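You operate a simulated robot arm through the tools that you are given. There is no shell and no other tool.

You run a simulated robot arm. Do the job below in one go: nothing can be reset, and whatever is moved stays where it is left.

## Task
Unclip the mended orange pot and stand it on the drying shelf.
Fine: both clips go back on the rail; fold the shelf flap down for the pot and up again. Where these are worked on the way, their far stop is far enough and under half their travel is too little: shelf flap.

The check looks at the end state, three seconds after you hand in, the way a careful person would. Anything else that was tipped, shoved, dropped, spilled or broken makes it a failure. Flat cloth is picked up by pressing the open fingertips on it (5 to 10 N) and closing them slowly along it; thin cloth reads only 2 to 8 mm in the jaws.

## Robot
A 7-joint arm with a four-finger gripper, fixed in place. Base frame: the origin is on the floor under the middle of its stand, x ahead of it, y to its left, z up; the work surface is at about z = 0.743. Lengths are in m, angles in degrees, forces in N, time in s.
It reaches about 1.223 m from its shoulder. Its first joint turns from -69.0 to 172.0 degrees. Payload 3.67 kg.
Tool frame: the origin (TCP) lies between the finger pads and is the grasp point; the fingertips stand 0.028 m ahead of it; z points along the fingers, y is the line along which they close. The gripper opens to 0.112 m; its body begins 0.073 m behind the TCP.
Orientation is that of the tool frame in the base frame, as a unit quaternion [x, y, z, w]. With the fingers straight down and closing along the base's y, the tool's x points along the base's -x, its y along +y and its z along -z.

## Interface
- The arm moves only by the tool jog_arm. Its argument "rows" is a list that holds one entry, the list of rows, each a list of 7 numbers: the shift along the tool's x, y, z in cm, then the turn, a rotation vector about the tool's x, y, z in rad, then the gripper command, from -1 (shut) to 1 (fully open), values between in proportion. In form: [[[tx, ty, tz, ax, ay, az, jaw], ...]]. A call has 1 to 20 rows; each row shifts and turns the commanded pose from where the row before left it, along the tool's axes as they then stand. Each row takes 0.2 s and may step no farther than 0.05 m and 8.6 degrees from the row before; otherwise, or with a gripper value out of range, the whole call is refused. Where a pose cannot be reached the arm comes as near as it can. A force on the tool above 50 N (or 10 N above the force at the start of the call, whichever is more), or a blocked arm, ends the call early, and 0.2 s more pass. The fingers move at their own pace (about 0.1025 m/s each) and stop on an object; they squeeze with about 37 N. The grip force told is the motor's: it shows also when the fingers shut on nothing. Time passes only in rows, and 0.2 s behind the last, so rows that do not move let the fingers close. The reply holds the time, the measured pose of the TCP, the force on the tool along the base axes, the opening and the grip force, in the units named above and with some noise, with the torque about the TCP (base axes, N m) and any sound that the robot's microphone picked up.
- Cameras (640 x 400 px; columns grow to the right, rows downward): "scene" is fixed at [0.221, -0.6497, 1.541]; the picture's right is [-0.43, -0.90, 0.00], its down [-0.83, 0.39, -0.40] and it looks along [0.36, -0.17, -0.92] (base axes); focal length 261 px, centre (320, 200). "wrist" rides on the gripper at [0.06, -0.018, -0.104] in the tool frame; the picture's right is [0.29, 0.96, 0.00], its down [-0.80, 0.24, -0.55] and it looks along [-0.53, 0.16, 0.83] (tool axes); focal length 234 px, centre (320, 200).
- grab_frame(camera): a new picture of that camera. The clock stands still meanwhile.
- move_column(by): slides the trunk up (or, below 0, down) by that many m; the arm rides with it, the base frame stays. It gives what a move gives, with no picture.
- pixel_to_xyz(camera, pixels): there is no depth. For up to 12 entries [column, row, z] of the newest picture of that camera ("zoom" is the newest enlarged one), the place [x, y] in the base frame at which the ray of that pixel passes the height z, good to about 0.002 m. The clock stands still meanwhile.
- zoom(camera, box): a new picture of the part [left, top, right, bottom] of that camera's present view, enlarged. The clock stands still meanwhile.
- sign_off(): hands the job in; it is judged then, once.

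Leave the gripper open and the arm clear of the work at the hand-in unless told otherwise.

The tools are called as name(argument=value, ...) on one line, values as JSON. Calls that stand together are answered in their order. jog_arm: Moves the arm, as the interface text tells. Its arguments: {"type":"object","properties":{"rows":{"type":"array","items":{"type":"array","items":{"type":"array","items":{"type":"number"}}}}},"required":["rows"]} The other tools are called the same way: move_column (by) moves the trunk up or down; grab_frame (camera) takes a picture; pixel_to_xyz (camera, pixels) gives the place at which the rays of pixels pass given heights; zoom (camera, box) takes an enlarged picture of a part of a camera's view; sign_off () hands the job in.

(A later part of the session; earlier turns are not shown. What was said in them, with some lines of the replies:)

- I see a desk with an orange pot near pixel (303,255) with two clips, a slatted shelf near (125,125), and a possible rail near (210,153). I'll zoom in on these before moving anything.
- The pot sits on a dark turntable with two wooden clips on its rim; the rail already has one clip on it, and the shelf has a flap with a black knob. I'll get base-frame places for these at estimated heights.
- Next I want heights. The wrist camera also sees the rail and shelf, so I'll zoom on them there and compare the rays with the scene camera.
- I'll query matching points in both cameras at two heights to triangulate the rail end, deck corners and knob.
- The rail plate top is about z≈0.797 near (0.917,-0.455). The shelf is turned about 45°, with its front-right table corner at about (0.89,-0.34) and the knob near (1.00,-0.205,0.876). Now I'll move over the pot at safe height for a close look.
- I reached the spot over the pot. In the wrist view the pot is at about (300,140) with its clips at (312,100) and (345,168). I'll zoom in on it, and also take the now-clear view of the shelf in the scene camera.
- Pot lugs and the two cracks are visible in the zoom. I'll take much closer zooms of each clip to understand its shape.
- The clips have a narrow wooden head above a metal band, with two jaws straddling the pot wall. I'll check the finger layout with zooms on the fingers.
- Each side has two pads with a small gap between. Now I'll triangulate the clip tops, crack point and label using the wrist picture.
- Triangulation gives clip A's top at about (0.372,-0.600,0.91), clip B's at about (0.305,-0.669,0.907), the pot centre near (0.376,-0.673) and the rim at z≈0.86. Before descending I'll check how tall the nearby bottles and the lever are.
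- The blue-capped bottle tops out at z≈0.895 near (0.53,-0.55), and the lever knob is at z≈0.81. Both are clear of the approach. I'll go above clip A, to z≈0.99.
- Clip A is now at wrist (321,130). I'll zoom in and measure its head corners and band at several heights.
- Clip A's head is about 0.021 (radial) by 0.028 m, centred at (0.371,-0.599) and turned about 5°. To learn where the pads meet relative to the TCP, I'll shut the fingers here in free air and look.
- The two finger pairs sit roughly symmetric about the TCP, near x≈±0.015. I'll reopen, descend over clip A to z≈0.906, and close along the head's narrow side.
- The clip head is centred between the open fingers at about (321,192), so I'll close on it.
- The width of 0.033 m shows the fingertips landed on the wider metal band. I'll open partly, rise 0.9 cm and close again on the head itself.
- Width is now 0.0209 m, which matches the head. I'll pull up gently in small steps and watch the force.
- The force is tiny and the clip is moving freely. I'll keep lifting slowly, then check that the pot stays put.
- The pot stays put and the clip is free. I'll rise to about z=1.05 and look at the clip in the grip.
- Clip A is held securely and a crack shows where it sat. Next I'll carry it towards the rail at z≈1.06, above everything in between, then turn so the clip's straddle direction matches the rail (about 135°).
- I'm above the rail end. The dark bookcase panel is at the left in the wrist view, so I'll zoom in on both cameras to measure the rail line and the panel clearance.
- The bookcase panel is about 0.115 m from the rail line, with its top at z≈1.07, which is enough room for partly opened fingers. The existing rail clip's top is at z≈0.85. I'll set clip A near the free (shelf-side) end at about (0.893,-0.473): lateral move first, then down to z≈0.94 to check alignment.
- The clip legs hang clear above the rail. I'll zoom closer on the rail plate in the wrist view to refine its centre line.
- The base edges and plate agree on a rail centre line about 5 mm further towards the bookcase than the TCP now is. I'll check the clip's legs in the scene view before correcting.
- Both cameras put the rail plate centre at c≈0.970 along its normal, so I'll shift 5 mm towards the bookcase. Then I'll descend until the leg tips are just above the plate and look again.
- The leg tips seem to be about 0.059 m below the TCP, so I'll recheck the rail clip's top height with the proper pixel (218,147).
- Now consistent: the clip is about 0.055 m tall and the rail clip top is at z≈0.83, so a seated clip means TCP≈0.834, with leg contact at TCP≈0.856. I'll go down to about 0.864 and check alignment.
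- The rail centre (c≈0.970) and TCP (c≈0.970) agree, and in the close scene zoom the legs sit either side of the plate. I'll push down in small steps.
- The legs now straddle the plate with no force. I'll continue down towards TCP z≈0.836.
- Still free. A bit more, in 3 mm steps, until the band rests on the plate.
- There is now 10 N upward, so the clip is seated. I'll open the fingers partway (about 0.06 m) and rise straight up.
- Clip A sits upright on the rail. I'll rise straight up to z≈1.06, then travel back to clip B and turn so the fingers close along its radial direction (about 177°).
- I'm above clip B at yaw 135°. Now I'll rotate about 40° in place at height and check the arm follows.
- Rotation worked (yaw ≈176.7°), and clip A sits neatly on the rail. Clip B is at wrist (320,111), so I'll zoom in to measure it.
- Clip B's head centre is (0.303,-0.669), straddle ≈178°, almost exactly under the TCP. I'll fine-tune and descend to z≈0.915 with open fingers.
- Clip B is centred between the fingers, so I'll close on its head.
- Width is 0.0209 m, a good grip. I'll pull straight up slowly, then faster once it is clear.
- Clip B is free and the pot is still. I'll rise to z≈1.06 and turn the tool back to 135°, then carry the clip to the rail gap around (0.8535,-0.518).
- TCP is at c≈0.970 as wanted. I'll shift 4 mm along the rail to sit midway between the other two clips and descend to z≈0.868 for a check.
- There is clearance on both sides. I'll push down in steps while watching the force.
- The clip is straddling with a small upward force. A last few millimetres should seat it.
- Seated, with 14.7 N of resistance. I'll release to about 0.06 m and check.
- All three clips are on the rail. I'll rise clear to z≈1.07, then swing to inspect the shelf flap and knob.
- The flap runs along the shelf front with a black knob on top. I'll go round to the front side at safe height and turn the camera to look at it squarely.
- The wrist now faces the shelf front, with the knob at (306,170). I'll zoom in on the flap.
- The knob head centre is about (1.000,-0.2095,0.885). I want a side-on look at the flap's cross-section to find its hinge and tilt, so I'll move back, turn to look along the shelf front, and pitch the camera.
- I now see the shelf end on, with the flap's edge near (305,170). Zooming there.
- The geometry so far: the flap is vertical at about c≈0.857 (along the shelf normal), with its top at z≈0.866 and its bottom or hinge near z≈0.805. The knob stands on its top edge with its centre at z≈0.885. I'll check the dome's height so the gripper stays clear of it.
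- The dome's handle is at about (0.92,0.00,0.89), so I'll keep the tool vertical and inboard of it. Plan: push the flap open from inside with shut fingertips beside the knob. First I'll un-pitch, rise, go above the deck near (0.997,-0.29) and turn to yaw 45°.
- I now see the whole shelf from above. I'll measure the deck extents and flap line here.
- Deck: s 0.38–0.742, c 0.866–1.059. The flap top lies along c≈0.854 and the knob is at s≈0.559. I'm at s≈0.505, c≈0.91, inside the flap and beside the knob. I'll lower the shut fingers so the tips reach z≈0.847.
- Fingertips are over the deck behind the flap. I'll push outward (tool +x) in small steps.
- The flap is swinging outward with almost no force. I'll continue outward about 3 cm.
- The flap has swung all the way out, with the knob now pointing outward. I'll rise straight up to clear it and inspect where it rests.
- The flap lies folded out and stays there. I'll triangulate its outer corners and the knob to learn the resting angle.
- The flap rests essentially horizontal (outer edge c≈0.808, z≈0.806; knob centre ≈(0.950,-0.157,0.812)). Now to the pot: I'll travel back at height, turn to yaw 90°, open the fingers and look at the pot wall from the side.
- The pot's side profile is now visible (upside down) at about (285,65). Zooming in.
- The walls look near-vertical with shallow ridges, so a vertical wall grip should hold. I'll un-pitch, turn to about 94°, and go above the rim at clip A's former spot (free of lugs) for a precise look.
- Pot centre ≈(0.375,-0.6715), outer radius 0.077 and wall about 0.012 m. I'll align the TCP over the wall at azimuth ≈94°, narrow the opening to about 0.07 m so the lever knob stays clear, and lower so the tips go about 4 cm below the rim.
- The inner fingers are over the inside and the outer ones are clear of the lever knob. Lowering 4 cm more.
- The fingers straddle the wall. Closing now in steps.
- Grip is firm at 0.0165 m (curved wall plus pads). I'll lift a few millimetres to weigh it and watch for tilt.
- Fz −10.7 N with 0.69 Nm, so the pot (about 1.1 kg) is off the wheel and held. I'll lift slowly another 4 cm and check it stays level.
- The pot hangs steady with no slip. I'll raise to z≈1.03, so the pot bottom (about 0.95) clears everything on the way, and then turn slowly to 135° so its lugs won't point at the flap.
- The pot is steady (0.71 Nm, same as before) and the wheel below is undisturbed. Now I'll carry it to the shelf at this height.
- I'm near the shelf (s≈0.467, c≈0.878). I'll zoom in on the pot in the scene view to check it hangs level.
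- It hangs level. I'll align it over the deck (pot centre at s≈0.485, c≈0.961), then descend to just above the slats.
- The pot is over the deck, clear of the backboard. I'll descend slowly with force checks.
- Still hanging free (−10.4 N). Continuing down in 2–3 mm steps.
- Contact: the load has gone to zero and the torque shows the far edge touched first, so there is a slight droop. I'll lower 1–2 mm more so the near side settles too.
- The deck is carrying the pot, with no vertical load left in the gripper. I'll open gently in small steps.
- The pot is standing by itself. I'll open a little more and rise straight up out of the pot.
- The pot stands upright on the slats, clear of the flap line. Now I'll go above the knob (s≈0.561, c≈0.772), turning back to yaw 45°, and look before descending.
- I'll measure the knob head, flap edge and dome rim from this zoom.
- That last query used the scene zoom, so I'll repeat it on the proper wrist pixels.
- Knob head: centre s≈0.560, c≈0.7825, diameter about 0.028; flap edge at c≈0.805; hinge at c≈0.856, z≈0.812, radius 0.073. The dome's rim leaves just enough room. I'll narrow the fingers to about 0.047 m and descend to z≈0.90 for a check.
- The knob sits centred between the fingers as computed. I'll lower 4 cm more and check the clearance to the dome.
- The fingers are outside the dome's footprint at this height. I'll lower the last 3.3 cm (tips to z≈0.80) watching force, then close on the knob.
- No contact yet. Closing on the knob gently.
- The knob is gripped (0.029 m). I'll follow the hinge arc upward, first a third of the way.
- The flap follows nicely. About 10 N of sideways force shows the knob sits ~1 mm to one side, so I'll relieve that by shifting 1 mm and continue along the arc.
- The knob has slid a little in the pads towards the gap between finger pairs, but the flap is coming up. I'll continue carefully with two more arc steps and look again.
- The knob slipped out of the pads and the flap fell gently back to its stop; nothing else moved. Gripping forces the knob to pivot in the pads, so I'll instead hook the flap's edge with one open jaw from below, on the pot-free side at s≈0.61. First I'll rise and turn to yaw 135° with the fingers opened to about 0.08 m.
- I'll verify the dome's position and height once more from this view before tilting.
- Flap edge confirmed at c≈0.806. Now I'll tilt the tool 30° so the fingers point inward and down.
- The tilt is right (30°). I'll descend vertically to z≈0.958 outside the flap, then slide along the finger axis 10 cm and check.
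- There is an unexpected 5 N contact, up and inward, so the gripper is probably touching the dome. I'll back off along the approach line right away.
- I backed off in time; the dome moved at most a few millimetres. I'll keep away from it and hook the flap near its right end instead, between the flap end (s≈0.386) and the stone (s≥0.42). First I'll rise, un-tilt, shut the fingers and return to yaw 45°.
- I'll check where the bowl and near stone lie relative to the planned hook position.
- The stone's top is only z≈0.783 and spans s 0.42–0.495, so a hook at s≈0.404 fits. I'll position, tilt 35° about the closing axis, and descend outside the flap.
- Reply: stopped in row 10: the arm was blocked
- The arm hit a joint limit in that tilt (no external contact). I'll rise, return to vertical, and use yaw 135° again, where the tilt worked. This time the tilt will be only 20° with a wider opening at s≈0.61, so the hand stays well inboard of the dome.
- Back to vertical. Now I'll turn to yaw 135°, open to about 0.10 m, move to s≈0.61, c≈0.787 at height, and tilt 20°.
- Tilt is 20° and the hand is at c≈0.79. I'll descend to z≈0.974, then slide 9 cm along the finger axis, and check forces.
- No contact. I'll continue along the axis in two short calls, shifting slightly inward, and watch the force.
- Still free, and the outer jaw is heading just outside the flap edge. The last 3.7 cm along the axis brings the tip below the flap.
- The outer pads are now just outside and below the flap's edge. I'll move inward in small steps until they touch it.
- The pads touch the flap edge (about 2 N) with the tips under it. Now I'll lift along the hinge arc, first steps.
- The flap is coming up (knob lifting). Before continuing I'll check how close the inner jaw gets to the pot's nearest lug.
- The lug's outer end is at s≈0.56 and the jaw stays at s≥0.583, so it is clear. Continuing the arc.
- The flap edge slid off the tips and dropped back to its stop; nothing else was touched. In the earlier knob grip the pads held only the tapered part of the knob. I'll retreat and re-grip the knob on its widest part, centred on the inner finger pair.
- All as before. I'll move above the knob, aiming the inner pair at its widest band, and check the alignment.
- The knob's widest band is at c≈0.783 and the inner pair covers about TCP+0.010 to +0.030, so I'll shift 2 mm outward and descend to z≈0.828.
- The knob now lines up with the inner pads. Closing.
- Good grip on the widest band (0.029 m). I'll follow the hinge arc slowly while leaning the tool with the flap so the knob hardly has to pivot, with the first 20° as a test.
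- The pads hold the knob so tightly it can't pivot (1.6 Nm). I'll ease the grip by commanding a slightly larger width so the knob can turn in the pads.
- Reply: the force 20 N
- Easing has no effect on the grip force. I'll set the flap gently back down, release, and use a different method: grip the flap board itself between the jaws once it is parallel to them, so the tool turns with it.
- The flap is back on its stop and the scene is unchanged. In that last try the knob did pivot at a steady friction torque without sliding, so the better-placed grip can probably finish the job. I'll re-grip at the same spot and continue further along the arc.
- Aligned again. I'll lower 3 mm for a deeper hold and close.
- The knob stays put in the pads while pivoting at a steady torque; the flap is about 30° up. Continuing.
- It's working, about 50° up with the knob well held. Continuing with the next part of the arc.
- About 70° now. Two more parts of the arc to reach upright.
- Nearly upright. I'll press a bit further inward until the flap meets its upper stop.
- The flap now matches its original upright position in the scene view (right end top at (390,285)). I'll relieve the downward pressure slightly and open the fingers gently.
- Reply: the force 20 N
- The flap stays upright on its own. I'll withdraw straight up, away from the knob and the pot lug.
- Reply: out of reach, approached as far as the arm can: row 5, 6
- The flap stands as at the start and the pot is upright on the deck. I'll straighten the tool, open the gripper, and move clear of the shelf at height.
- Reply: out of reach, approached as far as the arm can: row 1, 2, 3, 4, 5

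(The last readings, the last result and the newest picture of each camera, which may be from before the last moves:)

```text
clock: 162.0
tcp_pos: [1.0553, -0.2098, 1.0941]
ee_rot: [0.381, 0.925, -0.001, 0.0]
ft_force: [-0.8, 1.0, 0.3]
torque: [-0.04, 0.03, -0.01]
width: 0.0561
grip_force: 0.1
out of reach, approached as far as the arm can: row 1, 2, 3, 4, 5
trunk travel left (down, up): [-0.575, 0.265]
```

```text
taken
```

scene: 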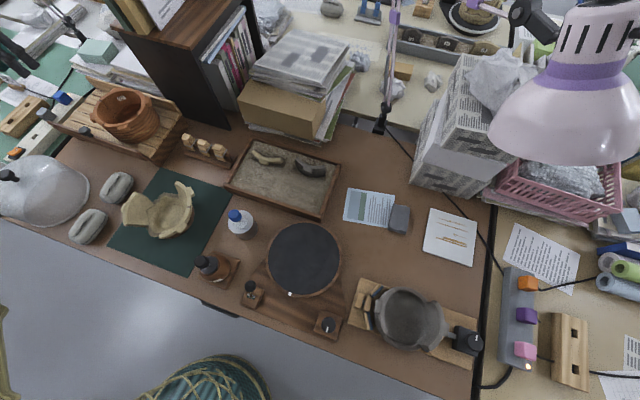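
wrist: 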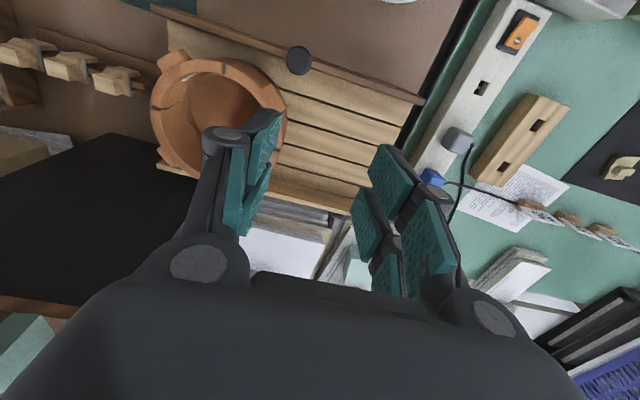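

The scene looks right. I'll return the arm to around its starting position, gripper open, then do a final check with zooms.

jog_arm(rows=[[[0.441, -4.333, -0.2, 0, 0, 0, 0], [0.441, -4.333, -0.2, 0, 0, 0, 0], [0.441, -4.333, -0.2, 0, 0, 0, 0], [0.441, -4.333, -0.2, 0, 0, 0, 0], [0.441, -4.333, -0.2, 0, 0, 0, 0.5], [0.441, -4.333, -0.2, 0, 0, 0, 1], [0.441, -4.333, -0.2, 0, 0, 0, 1], [0.441, -4.333, -0.2, 0, 0, 0, 1], [0.441, -4.333, -0.2, 0, 0, 0, 1], [0, 0, 0, 0, 0, -0.131, 1], [0, 0, 0, 0, 0, -0.131, 1], [0, 0, 0, 0, 0, -0.131, 1], [0, 0, 0, 0, 0, -0.131, 1], [0, 0, 0, 0, 0, -0.131, 1], [0, 0, 0, 0, 0, -0.131, 1], [0, 0, 0, 0, 0, 0, 1]]])

zoom(camera="scene", box=[40, 80, 200, 180])

zoom(camera="scene", box=[0, 90, 170, 220])

zoom(camera="scene", box=[170, 125, 250, 175])

zoom(camera="scene", box=[180, 180, 380, 350])

grab_frame(camera="wrist")

```text
clock: 163.9
tcp_pos: [1.0056, -0.4565, 1.1651]
ee_rot: [0.375, 0.927, 0.0, -0.002]
ft_force: [-7.1, 24.4, 1.4]
torque: [-3.0, -0.8, 0.33]
width: 0.1123
grip_force: 0.1
out of reach, approached as far as the arm can: row 1, 2, 3, 4, 5, 6, 7, 8, 9
trunk travel left (down, up): [-0.575, 0.265]
stopped in row 9: the force on the tool passed its limit at 71 N (the readings are from after the stop); the commanded pose is now the measured one
```

```text
4.00 times, centred on (120, 130) of scene
```

zoom: 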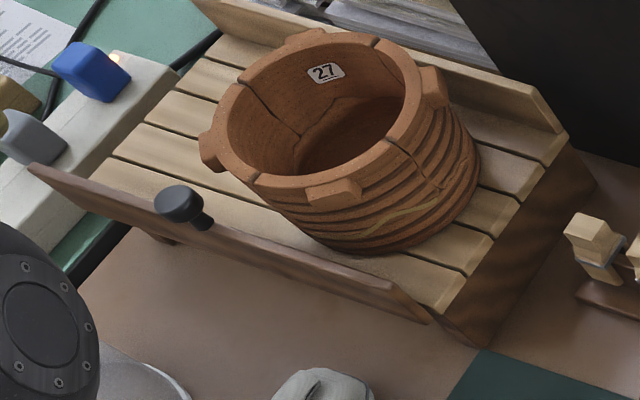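

```text
3.08 times, centred on (85, 155) of scene
```

zoom: 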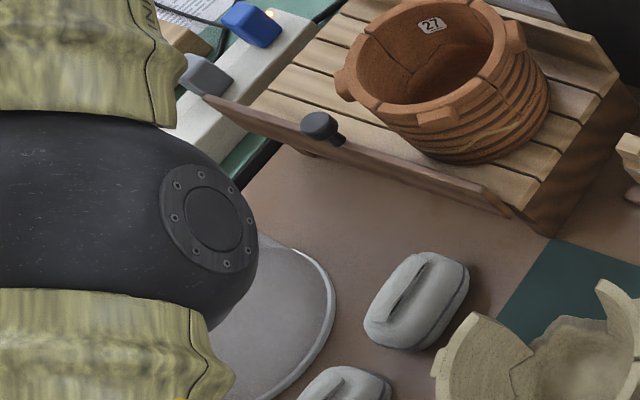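

```text
8.00 times, centred on (210, 150) of scene
```

zoom: 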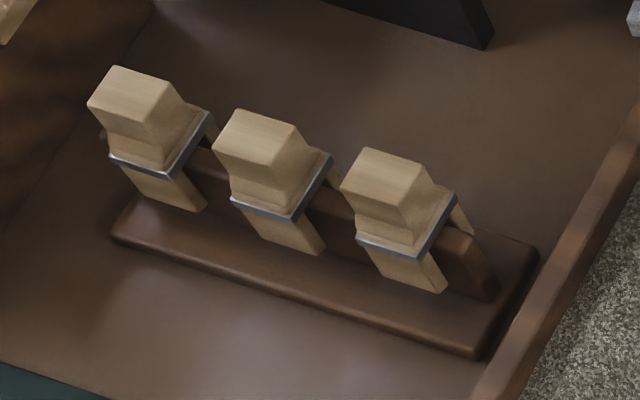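

```text
2.35 times, centred on (280, 265) of scene
```

zoom: 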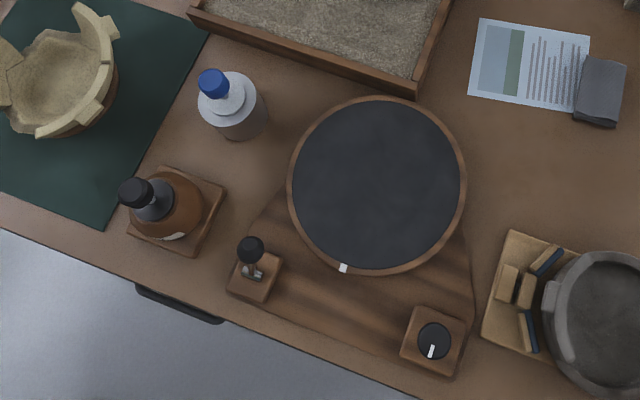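

```text
taken
```

wrist: 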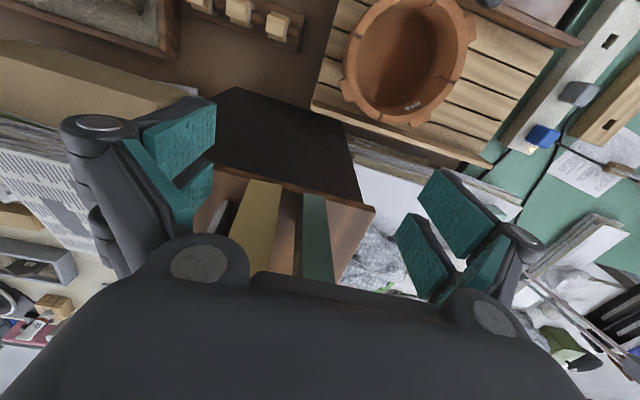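

The arm ran into something during that move (71 N); its elbow was badly folded, so it strayed from the path towards the bookcase. I'll stop and look before moving again.

grab_frame(camera="scene")

zoom(camera="scene", box=[0, 0, 260, 130])

zoom(camera="wrist", box=[60, 80, 440, 320])

```text
taken
```

scene: 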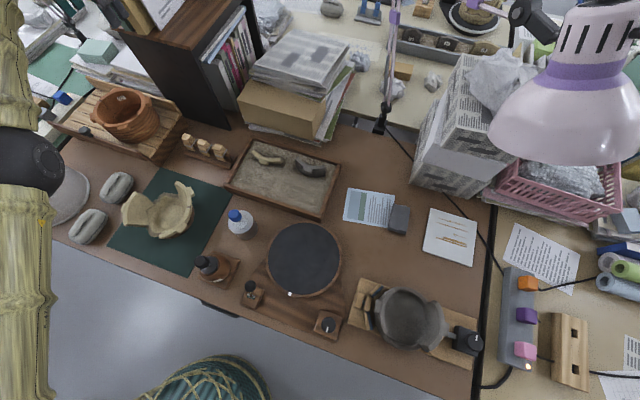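

```text
2.46 times, centred on (130, 65) of scene
```

zoom: 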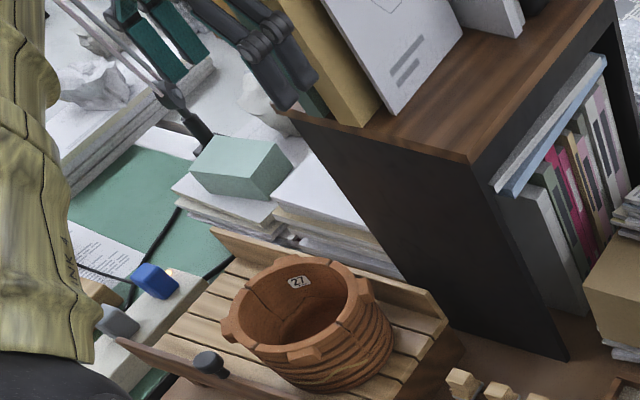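

```text
1.67 times, centred on (250, 200) of wrist
```

zoom: 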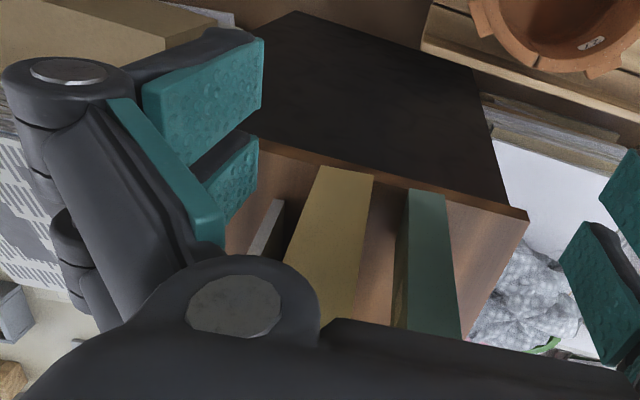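

The left finger is against the yellow box standing on the bookcase. I'll back off gently in +y, away from it.

jog_arm(rows=[[[0.7, 0.7, 0, 0, 0, 0, 1], [0.7, 0.7, 0, 0, 0, 0, 1]]])

zoom(camera="scene", box=[0, 0, 260, 130])

```text
clock: 164.5
tcp_pos: [1.0098, -0.4409, 1.1647]
ee_rot: [0.378, 0.926, -0.001, -0.005]
ft_force: [0.1, 0.5, 0.7]
torque: [-0.07, -0.08, -0.01]
width: 0.1121
grip_force: 0.0
out of reach, approached as far as the arm can: row 2
trunk travel left (down, up): [-0.575, 0.265]
```

```text
2.46 times, centred on (130, 65) of scene
```

zoom: 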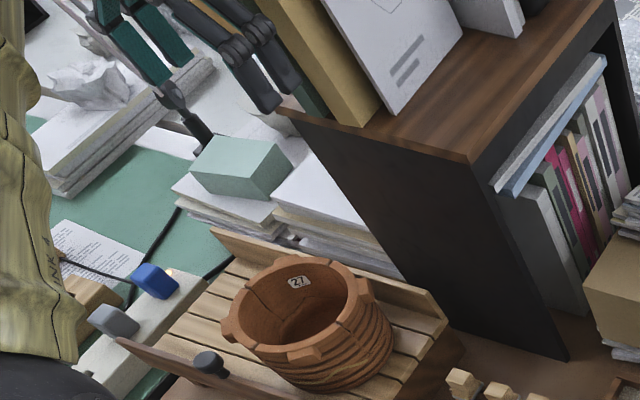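

Contact is gone. I'll compare the bookcase top with the earlier picture using the same zoom box.

zoom(camera="scene", box=[90, 0, 260, 170])

grab_frame(camera="wrist")

```text
2.35 times, centred on (175, 85) of scene
```

zoom: 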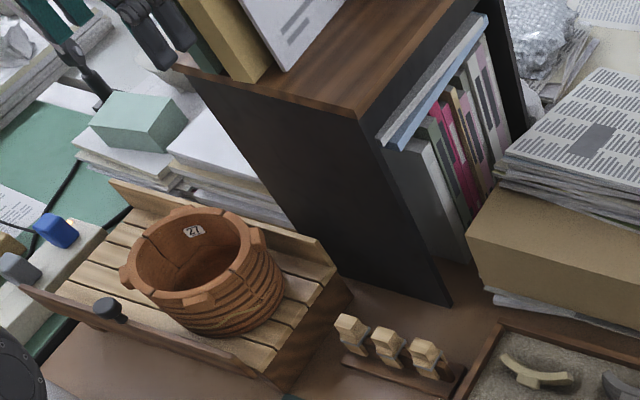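

```text
taken
```

wrist: 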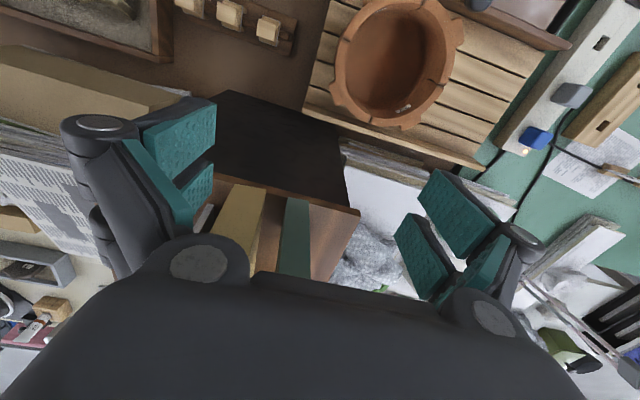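

The boxes look unmoved. The arm is near its reach limit here, so I'll draw it back towards the robot (−x, +y) in small steps and watch whether it follows.

jog_arm(rows=[[[1.5, 0.0, 0, 0, 0, 0, 1], [2.0, 0.2, 0, 0, 0, 0, 1]]])

grab_frame(camera="scene")

```text
clock: 165.1
tcp_pos: [1.0126, -0.4222, 1.1725]
ee_rot: [0.378, 0.926, -0.001, -0.005]
ft_force: [0.2, 0.6, 0.1]
torque: [-0.02, 0.06, 0.0]
width: 0.112
grip_force: 0.1
out of reach, approached as far as the arm can: row 1, 2
trunk travel left (down, up): [-0.575, 0.265]
```

```text
taken
```

scene: 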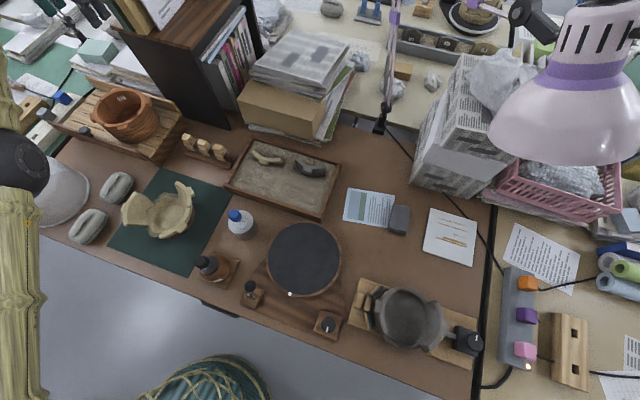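

The arm is stuck near a joint limit in this posture. I'll raise the whole trunk to lift everything clear vertically, then sort the posture out in free space.

move_column(by=0.1)

grab_frame(camera="scene")

grab_frame(camera="wrist")

```text
clock: 166.5
tcp_pos: [1.0132, -0.4212, 1.2708]
ee_rot: [0.378, 0.926, 0.0, -0.006]
ft_force: [-0.3, 0.2, -1.4]
torque: [-0.01, 0.0, -0.02]
width: 0.1119
grip_force: 0.2
trunk travel left (down, up): [-0.675, 0.165]
```

```text
taken
```

scene: 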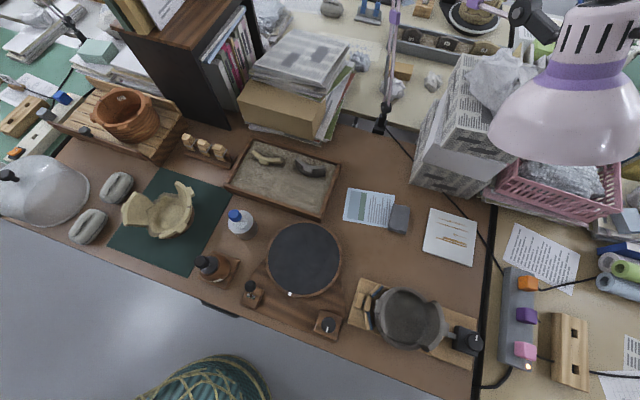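

```text
taken
```

wrist: 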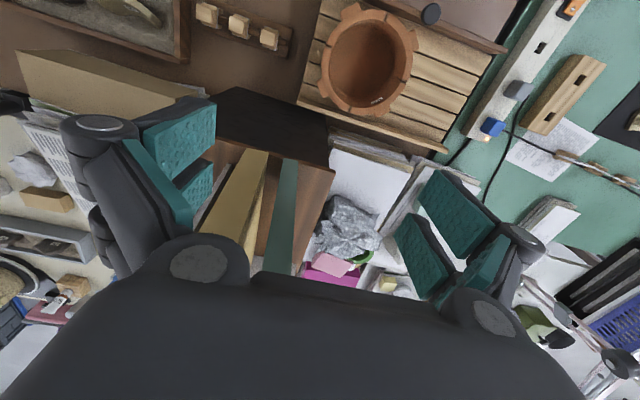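

Raising worked: the arm is out of the picture and everything below is in place, with the dome handle at (8,175) as at the start. I'll raise a little more for extra clearance and then check all the results.

move_column(by=0.12)

zoom(camera="scene", box=[40, 80, 200, 180])

zoom(camera="scene", box=[0, 90, 170, 220])

zoom(camera="scene", box=[60, 0, 260, 100])

grab_frame(camera="wrist")

```text
clock: 168.0
tcp_pos: [1.013, -0.4222, 1.3914]
ee_rot: [0.377, 0.926, -0.002, -0.006]
ft_force: [0.1, 0.0, 0.0]
torque: [0.0, 0.0, 0.01]
width: 0.1119
grip_force: 0.0
trunk travel left (down, up): [-0.795, 0.045]
```

```text
4.00 times, centred on (120, 130) of scene
```

zoom: 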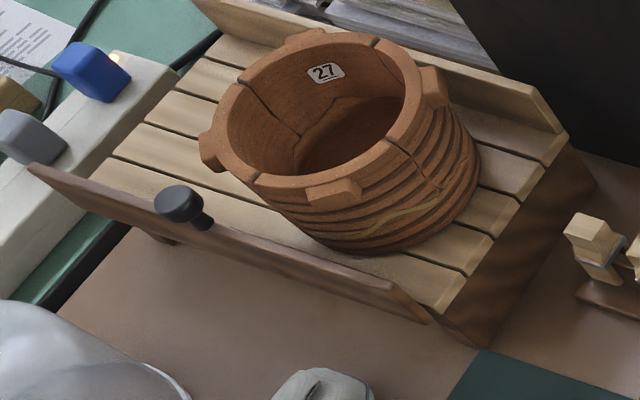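

```text
3.08 times, centred on (85, 155) of scene
```

zoom: 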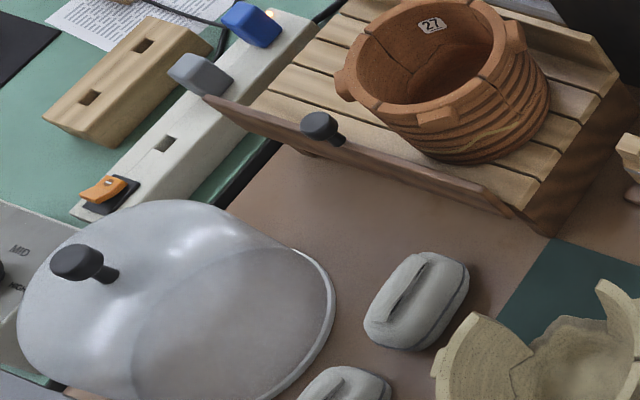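

```text
3.20 times, centred on (160, 50) of scene
```

zoom: 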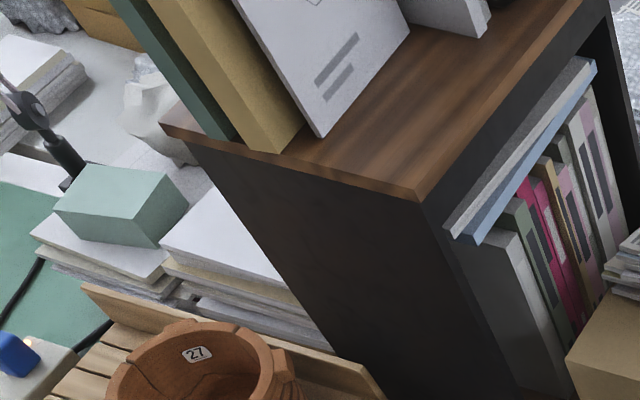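

```text
taken
```

wrist: 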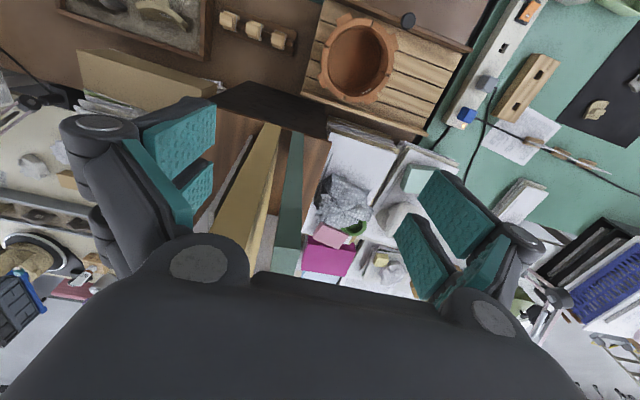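

Final check:
- **Flap:** it matches its starting picture (knob at (180,205), right end at (390,285)).
- **Pot:** it stands on the slats with no clips on it.
- **Rail:** all three clips sit on it.
- **Everything else:** the wheel, lever, dial, stones and bowl look unmoved. The dome is within a few millimetres of where it started. The boxes on the bookcase look in place too, though I have no picture of them from right before the bump to compare with.
- **Arm:** it is high, not touching anything, with the gripper open.

I'm handing in.

sign_off()

```text
The job is handed in.
```

The orange pot is unclipped and standing on the drying shelf, both clips are back on the rail, and the shelf flap is up again. I folded the flap all the way down before placing the pot. The job is handed in, but I have no result from the check.

Three things happened along the way that could count against it:

- **Dome nudged:** while trying to lift the flap, the gripper touched the white dome beside the shelf with about 5 N. It appears to have moved about 5 mm.
- **Boxes bumped:** on the way back at the end, the arm strayed and hit a box on top of the bookcase, peaking at 71 N. The boxes look in place, but I had no clear earlier picture to compare with.
- **Flap slips:** the flap slipped from the gripper twice and dropped back to its lower stop before I got it upright. Nothing else moved when it did.

The arm ended near a joint limit, so I raised the trunk 0.22 m instead of returning it to its start position. It is above the bookcase, touching nothing, with the gripper open.
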